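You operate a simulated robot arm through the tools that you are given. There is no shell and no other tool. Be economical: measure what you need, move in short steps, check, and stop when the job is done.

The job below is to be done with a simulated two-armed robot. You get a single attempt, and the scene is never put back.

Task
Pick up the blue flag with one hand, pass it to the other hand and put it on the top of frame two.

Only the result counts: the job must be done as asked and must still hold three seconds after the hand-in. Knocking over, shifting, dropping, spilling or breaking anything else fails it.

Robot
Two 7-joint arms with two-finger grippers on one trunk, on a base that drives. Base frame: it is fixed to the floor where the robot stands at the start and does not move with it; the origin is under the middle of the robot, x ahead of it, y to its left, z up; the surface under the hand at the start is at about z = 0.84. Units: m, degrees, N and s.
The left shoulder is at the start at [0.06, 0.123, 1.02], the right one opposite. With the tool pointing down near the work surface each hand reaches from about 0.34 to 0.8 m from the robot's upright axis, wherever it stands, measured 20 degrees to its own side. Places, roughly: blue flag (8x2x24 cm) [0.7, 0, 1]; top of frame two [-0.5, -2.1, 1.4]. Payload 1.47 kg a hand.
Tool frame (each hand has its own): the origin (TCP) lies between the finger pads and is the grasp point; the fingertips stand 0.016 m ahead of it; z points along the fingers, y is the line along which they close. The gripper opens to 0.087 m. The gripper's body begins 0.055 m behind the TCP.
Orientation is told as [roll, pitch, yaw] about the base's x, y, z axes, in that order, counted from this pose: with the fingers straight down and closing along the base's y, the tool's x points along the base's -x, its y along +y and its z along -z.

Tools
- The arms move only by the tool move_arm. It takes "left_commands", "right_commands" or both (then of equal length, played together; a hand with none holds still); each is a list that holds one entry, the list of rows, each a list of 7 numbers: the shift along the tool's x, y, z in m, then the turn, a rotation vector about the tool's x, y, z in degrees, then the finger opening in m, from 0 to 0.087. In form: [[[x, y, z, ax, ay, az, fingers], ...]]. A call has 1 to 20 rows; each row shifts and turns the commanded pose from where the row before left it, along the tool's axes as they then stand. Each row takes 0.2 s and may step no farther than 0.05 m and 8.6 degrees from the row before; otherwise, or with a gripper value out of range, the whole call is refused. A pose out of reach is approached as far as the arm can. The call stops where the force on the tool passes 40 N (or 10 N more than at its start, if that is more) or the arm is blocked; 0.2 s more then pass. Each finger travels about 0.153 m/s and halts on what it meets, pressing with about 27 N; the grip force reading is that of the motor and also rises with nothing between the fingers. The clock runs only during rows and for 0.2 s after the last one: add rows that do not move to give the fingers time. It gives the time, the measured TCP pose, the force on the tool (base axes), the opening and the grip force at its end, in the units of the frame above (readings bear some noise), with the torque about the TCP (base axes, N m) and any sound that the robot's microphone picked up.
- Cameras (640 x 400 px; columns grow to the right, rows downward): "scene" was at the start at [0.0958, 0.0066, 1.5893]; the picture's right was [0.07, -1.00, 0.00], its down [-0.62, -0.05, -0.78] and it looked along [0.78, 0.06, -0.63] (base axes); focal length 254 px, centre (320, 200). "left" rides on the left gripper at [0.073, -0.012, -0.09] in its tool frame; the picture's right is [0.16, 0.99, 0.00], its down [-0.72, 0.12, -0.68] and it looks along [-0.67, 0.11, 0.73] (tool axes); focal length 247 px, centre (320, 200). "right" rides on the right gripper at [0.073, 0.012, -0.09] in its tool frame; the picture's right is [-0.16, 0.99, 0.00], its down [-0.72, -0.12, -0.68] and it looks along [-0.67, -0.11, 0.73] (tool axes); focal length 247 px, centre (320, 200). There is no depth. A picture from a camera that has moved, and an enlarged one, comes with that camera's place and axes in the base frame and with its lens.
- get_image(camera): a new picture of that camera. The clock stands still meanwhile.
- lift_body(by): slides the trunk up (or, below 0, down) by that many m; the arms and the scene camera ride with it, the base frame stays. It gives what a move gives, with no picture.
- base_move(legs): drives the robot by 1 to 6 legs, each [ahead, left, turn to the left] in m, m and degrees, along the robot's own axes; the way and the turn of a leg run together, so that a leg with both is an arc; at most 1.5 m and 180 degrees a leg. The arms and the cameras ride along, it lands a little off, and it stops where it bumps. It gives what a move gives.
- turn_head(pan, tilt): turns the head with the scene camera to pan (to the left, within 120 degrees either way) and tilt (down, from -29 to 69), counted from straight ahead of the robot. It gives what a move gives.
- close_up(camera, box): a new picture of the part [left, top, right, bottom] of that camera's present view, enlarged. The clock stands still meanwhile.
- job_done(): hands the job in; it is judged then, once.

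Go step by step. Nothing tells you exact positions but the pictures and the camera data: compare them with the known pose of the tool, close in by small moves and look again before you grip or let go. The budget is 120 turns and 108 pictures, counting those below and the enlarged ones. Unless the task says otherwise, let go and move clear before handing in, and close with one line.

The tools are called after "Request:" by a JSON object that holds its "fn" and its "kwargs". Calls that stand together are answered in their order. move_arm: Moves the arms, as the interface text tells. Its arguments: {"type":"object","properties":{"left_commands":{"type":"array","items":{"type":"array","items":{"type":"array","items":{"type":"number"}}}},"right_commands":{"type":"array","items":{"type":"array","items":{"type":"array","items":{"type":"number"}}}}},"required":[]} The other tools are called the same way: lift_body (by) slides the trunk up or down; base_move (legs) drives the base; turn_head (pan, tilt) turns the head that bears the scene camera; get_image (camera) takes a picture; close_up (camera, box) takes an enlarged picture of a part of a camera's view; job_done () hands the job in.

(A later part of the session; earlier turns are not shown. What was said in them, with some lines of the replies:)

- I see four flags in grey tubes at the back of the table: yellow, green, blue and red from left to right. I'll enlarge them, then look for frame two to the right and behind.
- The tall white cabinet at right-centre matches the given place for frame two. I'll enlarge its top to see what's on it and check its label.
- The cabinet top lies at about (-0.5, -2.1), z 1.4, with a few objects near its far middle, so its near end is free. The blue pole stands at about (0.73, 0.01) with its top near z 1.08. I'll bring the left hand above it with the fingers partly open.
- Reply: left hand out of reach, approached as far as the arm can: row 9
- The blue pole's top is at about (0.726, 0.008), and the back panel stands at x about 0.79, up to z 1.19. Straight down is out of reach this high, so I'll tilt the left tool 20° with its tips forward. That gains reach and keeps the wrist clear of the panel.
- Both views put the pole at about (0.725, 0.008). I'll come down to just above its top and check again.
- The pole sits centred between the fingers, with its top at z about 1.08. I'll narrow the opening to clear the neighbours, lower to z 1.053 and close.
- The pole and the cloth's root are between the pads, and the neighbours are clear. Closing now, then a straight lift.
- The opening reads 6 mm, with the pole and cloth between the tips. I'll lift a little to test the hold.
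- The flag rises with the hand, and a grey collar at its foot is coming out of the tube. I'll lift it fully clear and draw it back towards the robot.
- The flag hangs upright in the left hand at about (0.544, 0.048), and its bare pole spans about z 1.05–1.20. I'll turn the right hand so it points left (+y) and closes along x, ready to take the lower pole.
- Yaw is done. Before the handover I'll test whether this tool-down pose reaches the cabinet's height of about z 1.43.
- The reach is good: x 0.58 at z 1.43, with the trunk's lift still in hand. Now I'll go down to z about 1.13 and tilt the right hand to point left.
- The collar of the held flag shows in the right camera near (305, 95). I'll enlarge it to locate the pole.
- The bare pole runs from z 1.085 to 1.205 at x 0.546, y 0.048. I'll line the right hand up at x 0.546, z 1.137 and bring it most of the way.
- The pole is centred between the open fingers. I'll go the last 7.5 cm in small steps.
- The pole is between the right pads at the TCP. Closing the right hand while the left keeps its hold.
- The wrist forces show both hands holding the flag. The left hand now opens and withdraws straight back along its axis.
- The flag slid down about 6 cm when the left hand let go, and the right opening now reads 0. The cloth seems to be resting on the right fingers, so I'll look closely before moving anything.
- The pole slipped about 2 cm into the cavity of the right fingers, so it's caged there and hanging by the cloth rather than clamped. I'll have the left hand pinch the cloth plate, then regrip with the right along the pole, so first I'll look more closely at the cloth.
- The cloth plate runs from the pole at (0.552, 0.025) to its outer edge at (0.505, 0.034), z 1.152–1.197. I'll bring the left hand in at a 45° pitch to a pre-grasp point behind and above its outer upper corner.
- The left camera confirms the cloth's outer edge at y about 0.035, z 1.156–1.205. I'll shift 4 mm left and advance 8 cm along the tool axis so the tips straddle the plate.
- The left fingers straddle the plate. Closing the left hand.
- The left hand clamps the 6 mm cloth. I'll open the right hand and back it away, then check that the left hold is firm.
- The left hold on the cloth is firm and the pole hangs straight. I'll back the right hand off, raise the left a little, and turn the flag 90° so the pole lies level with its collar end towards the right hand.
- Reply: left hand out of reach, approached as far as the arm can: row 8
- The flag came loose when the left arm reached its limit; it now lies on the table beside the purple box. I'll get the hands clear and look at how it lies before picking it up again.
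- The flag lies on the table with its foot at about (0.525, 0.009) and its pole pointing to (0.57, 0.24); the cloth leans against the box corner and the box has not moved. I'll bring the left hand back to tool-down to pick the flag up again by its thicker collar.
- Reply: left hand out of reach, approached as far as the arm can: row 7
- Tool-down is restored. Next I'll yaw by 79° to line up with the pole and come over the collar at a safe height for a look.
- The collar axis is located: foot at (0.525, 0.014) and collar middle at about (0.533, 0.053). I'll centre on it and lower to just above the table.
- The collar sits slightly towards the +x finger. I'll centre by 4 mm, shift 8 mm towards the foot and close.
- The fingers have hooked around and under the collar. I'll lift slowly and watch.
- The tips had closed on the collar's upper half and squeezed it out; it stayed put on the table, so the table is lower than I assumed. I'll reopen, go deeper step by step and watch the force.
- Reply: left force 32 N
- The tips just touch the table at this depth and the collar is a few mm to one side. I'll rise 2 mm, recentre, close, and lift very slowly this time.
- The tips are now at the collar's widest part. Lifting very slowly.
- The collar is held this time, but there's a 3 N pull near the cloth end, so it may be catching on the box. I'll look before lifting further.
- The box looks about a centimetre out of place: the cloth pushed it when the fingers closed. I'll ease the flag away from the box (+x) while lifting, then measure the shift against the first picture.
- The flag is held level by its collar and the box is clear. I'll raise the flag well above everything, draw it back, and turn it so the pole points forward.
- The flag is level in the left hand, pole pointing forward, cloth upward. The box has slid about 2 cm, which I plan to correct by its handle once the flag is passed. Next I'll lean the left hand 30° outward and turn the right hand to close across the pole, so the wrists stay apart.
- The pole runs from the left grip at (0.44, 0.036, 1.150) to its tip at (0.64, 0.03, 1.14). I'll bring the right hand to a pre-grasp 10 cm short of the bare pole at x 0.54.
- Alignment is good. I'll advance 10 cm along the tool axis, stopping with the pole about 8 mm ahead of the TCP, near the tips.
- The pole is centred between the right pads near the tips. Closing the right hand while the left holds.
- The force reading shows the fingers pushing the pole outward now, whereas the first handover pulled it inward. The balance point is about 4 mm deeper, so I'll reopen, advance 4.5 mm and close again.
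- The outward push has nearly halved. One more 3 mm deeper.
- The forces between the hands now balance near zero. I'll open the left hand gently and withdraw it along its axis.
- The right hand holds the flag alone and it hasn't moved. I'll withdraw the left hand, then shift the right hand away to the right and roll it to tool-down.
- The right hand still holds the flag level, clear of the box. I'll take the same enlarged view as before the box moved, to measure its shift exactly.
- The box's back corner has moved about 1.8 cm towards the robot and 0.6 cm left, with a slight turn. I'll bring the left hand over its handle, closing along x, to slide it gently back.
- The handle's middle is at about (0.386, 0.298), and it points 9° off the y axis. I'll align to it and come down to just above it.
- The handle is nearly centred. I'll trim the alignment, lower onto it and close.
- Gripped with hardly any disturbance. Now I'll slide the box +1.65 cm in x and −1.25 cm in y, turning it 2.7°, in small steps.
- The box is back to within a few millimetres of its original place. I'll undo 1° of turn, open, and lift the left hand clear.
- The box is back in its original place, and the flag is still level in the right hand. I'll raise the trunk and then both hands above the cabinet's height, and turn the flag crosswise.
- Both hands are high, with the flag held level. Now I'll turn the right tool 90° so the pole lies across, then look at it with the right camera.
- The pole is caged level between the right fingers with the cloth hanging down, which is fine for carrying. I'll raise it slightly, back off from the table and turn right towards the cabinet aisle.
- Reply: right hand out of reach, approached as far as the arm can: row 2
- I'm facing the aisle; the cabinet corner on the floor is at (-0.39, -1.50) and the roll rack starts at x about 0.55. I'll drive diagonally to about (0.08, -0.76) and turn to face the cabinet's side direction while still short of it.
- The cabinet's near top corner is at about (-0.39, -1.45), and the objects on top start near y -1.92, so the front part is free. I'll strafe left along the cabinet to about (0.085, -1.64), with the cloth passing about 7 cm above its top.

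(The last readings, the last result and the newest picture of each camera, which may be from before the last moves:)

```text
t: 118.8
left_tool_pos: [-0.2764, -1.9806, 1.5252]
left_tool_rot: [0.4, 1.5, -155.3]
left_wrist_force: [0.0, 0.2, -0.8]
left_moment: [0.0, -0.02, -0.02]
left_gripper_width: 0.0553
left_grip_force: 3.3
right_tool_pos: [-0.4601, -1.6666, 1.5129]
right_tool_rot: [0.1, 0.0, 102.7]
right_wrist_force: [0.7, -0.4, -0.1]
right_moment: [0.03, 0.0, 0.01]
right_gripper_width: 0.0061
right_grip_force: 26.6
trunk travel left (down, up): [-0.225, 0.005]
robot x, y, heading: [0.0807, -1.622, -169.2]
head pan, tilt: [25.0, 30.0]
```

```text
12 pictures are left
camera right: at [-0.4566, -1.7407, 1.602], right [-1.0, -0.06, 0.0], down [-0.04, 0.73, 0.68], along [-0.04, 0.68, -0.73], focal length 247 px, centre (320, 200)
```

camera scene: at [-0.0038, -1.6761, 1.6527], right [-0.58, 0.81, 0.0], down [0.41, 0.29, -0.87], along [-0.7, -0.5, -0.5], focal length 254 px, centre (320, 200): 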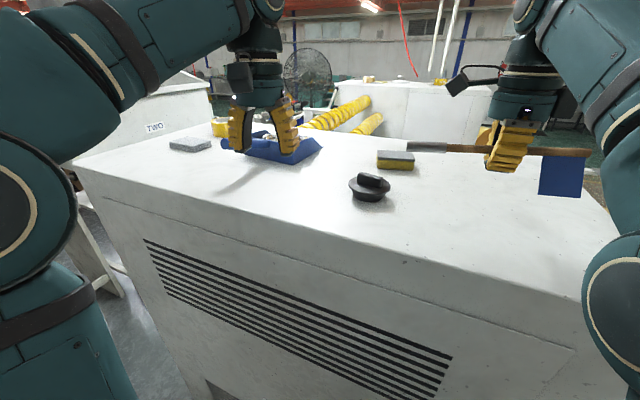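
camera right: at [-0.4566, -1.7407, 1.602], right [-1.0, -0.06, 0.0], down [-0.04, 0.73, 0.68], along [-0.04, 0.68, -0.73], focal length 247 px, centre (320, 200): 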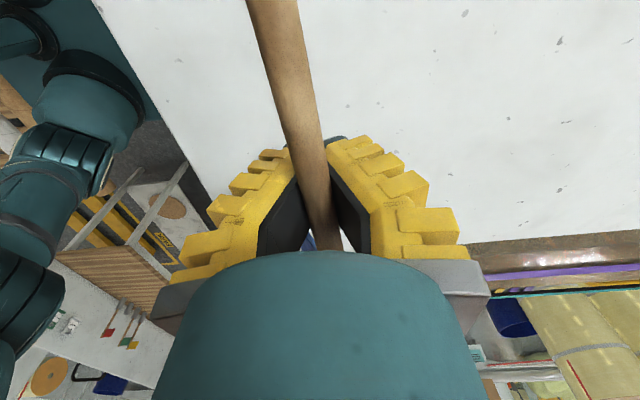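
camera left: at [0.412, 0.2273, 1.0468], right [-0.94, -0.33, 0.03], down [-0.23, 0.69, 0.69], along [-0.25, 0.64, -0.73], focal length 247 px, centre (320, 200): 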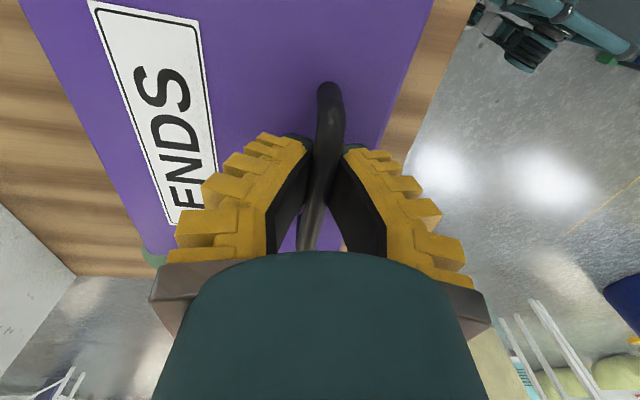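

A label "TWO" shows behind the cabinet; I'll enlarge it to see which part it belongs to before putting the flag down.

Request:
{"fn": "close_up", "kwargs": {"camera": "scene", "box": [70, 80, 230, 180]}}

```text
4.00 times, centred on (150, 130) of scene
camera zoom: at [-0.0038, -1.6761, 1.6527], right [-0.58, 0.81, 0.0], down [0.41, 0.29, -0.87], along [-0.7, -0.5, -0.5], focal length 1017 px, centre (1000, 480)
```

zoom: 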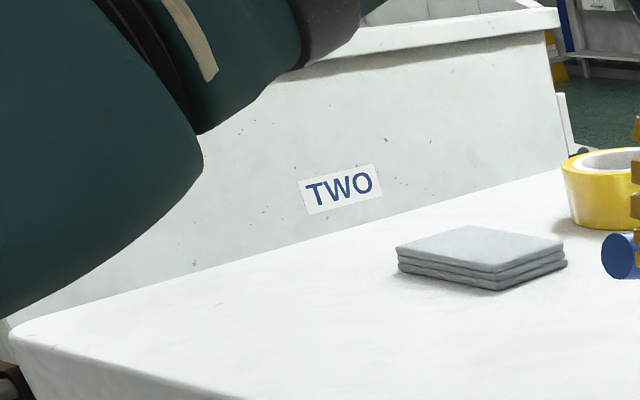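

The label is on the hopper joined to this cabinet, so this is frame two. The black knob is at about (-0.44, -1.86) and the edges are at x -0.32 and y about -1.45, so I'll move the flag to about (-0.52, -1.62), which is clear of both.

Request:
{"fn": "move_arm", "kwargs": {"right_commands": [[[0, 0, 0.02, 0, 0, 0, 0.0], [-0.02, 0.012, 0.003, 0, 0, 0, 0.0], [-0.02, 0.018, 0.003, 0, 0, 0, 0.0], [-0.019, 0.018, 0.002, 0, 0, 0, 0.0], [0, 0, 0, 0, 0, 0, 0.0]]]}}

Request:
{"fn": "turn_head", "kwargs": {"pan": -5, "tilt": 25}}

Request:
{"fn": "get_image", "kwargs": {"camera": "scene"}}

```text
t: 120.0
left_tool_pos: [-0.2748, -1.9815, 1.5273]
left_tool_rot: [0.4, 1.4, -155.5]
left_wrist_force: [1.1, -0.3, 0.1]
left_moment: [0.02, -0.01, -0.01]
left_gripper_width: 0.0553
left_grip_force: 3.9
right_tool_pos: [-0.5186, -1.6183, 1.4813]
right_tool_rot: [0.2, -0.1, 102.7]
right_wrist_force: [0.7, 0.5, 0.6]
right_moment: [0.01, 0.03, -0.01]
right_gripper_width: 0.006
right_grip_force: 26.7
trunk travel left (down, up): [-0.225, 0.005]
robot x, y, heading: [0.0797, -1.6243, -169.5]
head pan, tilt: [25.0, 30.0]
```

```text
t: 120.9
left_tool_pos: [-0.2762, -1.9805, 1.5264]
left_tool_rot: [0.4, 1.5, -155.4]
left_wrist_force: [-0.6, 0.2, -0.5]
left_moment: [0.01, -0.03, 0.03]
left_gripper_width: 0.0552
left_grip_force: 4.3
right_tool_pos: [-0.5191, -1.6183, 1.4811]
right_tool_rot: [0.1, -0.1, 102.7]
right_wrist_force: [0.0, 0.5, -1.0]
right_moment: [-0.03, -0.02, 0.05]
right_gripper_width: 0.0059
right_grip_force: 26.8
trunk travel left (down, up): [-0.225, 0.005]
robot x, y, heading: [0.0825, -1.6164, -169.1]
head pan, tilt: [-5.0, 25.0]
```

```text
10 pictures are left
camera scene: at [-0.0219, -1.6324, 1.6606], right [-0.1, 1.0, 0.0], down [0.42, 0.04, -0.91], along [-0.9, -0.09, -0.42], focal length 254 px, centre (320, 200)
```

scene: 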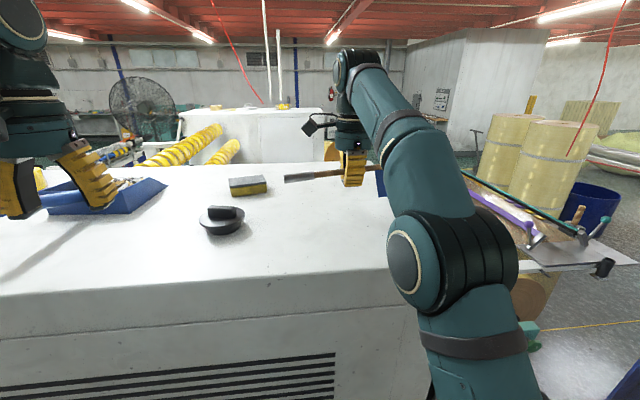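

The flag is over the free front area and nothing is touching. The right elbow is near the cabinet's edge, so I'll lower 3 cm in small steps and check.

Request:
{"fn": "move_arm", "kwargs": {"right_commands": [[[0, 0, 0.01, 0, 0, 0, 0.0], [0, 0, 0.01, 0, 0, 0, 0.0], [0, 0, 0.01, 0, 0, 0, 0.0], [0, 0, 0, 0, 0, 0, 0.0]]]}}

Request:
{"fn": "get_image", "kwargs": {"camera": "scene"}}

```text
t: 121.9
left_tool_pos: [-0.2765, -1.9824, 1.5268]
left_tool_rot: [0.4, 1.5, -155.3]
left_wrist_force: [0.3, -0.7, -0.1]
left_moment: [0.01, 0.0, 0.01]
left_gripper_width: 0.0553
left_grip_force: 3.5
right_tool_pos: [-0.5208, -1.6203, 1.4544]
right_tool_rot: [0.3, 0.1, 102.7]
right_wrist_force: [0.1, 0.0, 0.2]
right_moment: [0.03, 0.0, 0.02]
right_gripper_width: 0.006
right_grip_force: 27.2
trunk travel left (down, up): [-0.225, 0.005]
robot x, y, heading: [0.078, -1.6189, -169.3]
head pan, tilt: [-5.0, 25.0]
```

```text
9 pictures are left
camera scene: at [-0.022, -1.6325, 1.6606], right [-0.1, 1.0, 0.0], down [0.42, 0.04, -0.91], along [-0.9, -0.09, -0.42], focal length 254 px, centre (320, 200)
```

scene: 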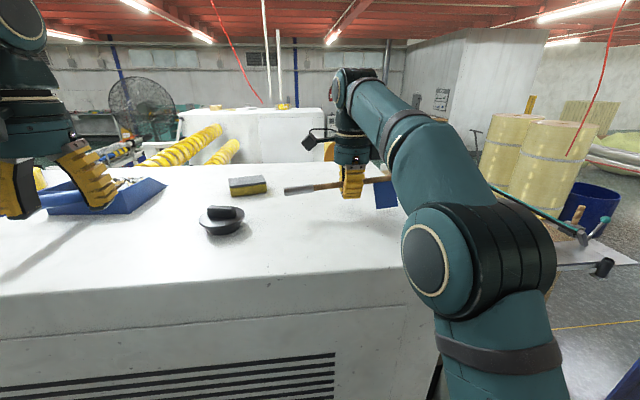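

The cloth is now just about at the surface and the elbow is swinging outward, clear. I'll lower another 3 cm slowly so the cloth folds flat under the pole.

Request:
{"fn": "move_arm", "kwargs": {"right_commands": [[[0, 0, 0.006, 0, 0, 0, 0.0], [0, 0, 0.006, 0, 0, 0, 0.0], [0, 0, 0.006, 0, 0, 0, 0.0], [0, 0, 0.006, 0, 0, 0, 0.0], [0, 0, 0.006, 0, 0, 0, 0.0], [0, 0, 0, 0, 0, 0, 0.0]]]}}

Request:
{"fn": "close_up", "kwargs": {"camera": "scene", "box": [200, 120, 440, 270]}}

```text
t: 123.3
left_tool_pos: [-0.2764, -1.9792, 1.526]
left_tool_rot: [0.5, 1.5, -155.4]
left_wrist_force: [-0.2, 1.0, -0.2]
left_moment: [0.01, 0.01, -0.05]
left_gripper_width: 0.0551
left_grip_force: 4.2
right_tool_pos: [-0.5216, -1.6206, 1.424]
right_tool_rot: [0.3, 0.0, 102.6]
right_wrist_force: [-0.2, -0.1, 0.0]
right_moment: [0.01, 0.06, 0.0]
right_gripper_width: 0.006
right_grip_force: 26.9
trunk travel left (down, up): [-0.225, 0.005]
robot x, y, heading: [0.0782, -1.6184, -169.1]
head pan, tilt: [-5.0, 25.0]
```

```text
2.67 times, centred on (320, 195) of scene
camera zoom: at [-0.0219, -1.6323, 1.6607], right [-0.1, 1.0, 0.0], down [0.42, 0.04, -0.91], along [-0.9, -0.09, -0.42], focal length 678 px, centre (320, 213)
```

zoom: 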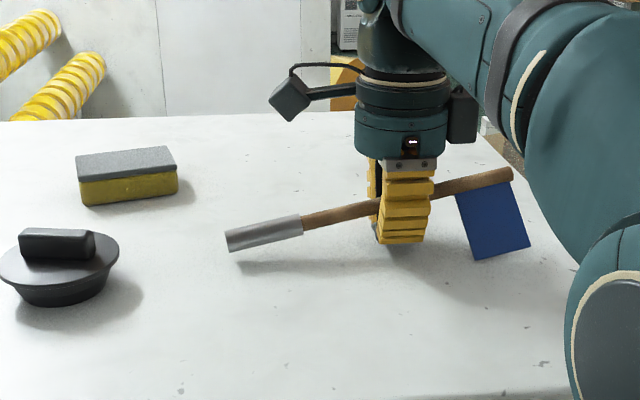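

The fingertips are about 1 cm above the surface and the cloth's edge already stands on it. I'll open slowly to let the flag settle down.

Request:
{"fn": "move_arm", "kwargs": {"right_commands": [[[0, 0, 0, 0, 0, 0, 0.008], [0, 0, 0, 0, 0, 0, 0.016], [0, 0, 0, 0, 0, 0, 0.024], [0, 0, 0, 0, 0, 0, 0.032], [0, 0, 0, 0, 0, 0, 0.04], [0, 0, 0, 0, 0, 0, 0.05], [0, 0, 0, 0, 0, 0, 0.06], [0, 0, 0, 0, 0, 0, 0.06]]]}}

Request:
{"fn": "close_up", "kwargs": {"camera": "scene", "box": [200, 120, 440, 270]}}

```text
t: 125.1
left_tool_pos: [-0.2745, -1.98, 1.5269]
left_tool_rot: [0.4, 1.5, -155.5]
left_wrist_force: [-0.4, -0.3, 0.1]
left_moment: [-0.02, -0.01, -0.01]
left_gripper_width: 0.0553
left_grip_force: 3.4
right_tool_pos: [-0.521, -1.621, 1.4254]
right_tool_rot: [0.0, 0.0, 102.7]
right_wrist_force: [-0.5, 0.0, 0.8]
right_moment: [0.01, 0.03, 0.01]
right_gripper_width: 0.0648
right_grip_force: 3.4
trunk travel left (down, up): [-0.225, 0.005]
robot x, y, heading: [0.0799, -1.6252, -169.3]
head pan, tilt: [-5.0, 25.0]
```

```text
2.67 times, centred on (320, 195) of scene
camera zoom: at [-0.022, -1.6324, 1.6607], right [-0.1, 1.0, 0.0], down [0.42, 0.04, -0.91], along [-0.9, -0.09, -0.42], focal length 678 px, centre (320, 213)
```

zoom: 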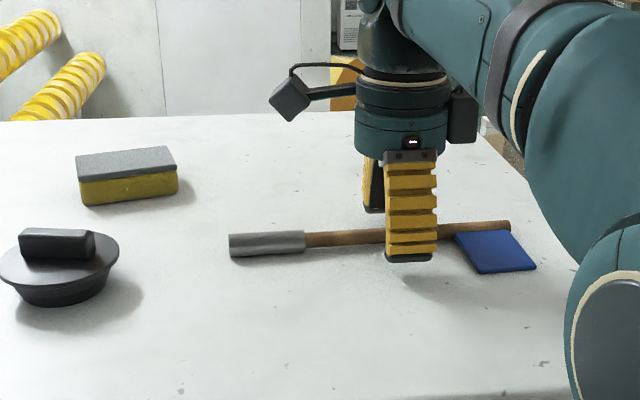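

The flag now lies flat on the cabinet top between the open fingers, clear of the edges and the other objects. I'll lift the right hand straight up and back the robot away a little.

Request:
{"fn": "move_arm", "kwargs": {"right_commands": [[[0, 0, -0.015, 0, 0, 0, 0.06], [0, 0, -0.02, 0, 0, 0, 0.06], [0, 0, -0.02, 0, 0, 0, 0.06], [0, 0, -0.015, 0, 0, 0, 0.06], [0, 0, -0.01, 0, 0, 0, 0.06], [0, 0, 0, 0, 0, 0, 0.06]]]}}

Request:
{"fn": "close_up", "kwargs": {"camera": "scene", "box": [200, 120, 440, 270]}}

```text
t: 126.5
left_tool_pos: [-0.2755, -1.9811, 1.5264]
left_tool_rot: [0.4, 1.5, -155.4]
left_wrist_force: [0.0, 0.6, 0.4]
left_moment: [0.03, -0.01, -0.06]
left_gripper_width: 0.0555
left_grip_force: 3.9
right_tool_pos: [-0.5187, -1.62, 1.4841]
right_tool_rot: [0.2, 0.0, 102.7]
right_wrist_force: [0.2, -0.4, -0.3]
right_moment: [0.01, 0.03, -0.01]
right_gripper_width: 0.0645
right_grip_force: 3.5
right hand out of reach, approached as far as the arm can: row 4, 5
trunk travel left (down, up): [-0.225, 0.005]
robot x, y, heading: [0.083, -1.6187, -169.3]
head pan, tilt: [-5.0, 25.0]
```

```text
2.67 times, centred on (320, 195) of scene
camera zoom: at [-0.0219, -1.6325, 1.6607], right [-0.1, 1.0, 0.0], down [0.42, 0.04, -0.91], along [-0.9, -0.09, -0.42], focal length 678 px, centre (320, 213)
```

zoom: 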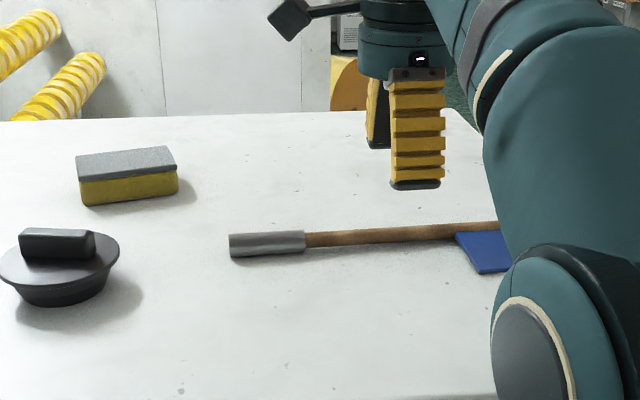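

The flag lies still and flat on frame two's top, with both hands clear of it. Handing in.

Request:
{"fn": "job_done", "kwargs": {}}

```text
The job is handed in.
```

The blue flag is lying flat on top of frame two: the left hand picked it up and passed it to the right hand, which put it there. On the way it dropped onto the table once and pushed the purple ENDS box about 2 cm. I slid the box back by its handle to within a few millimetres of where it started, so the check could still count it as shifted.
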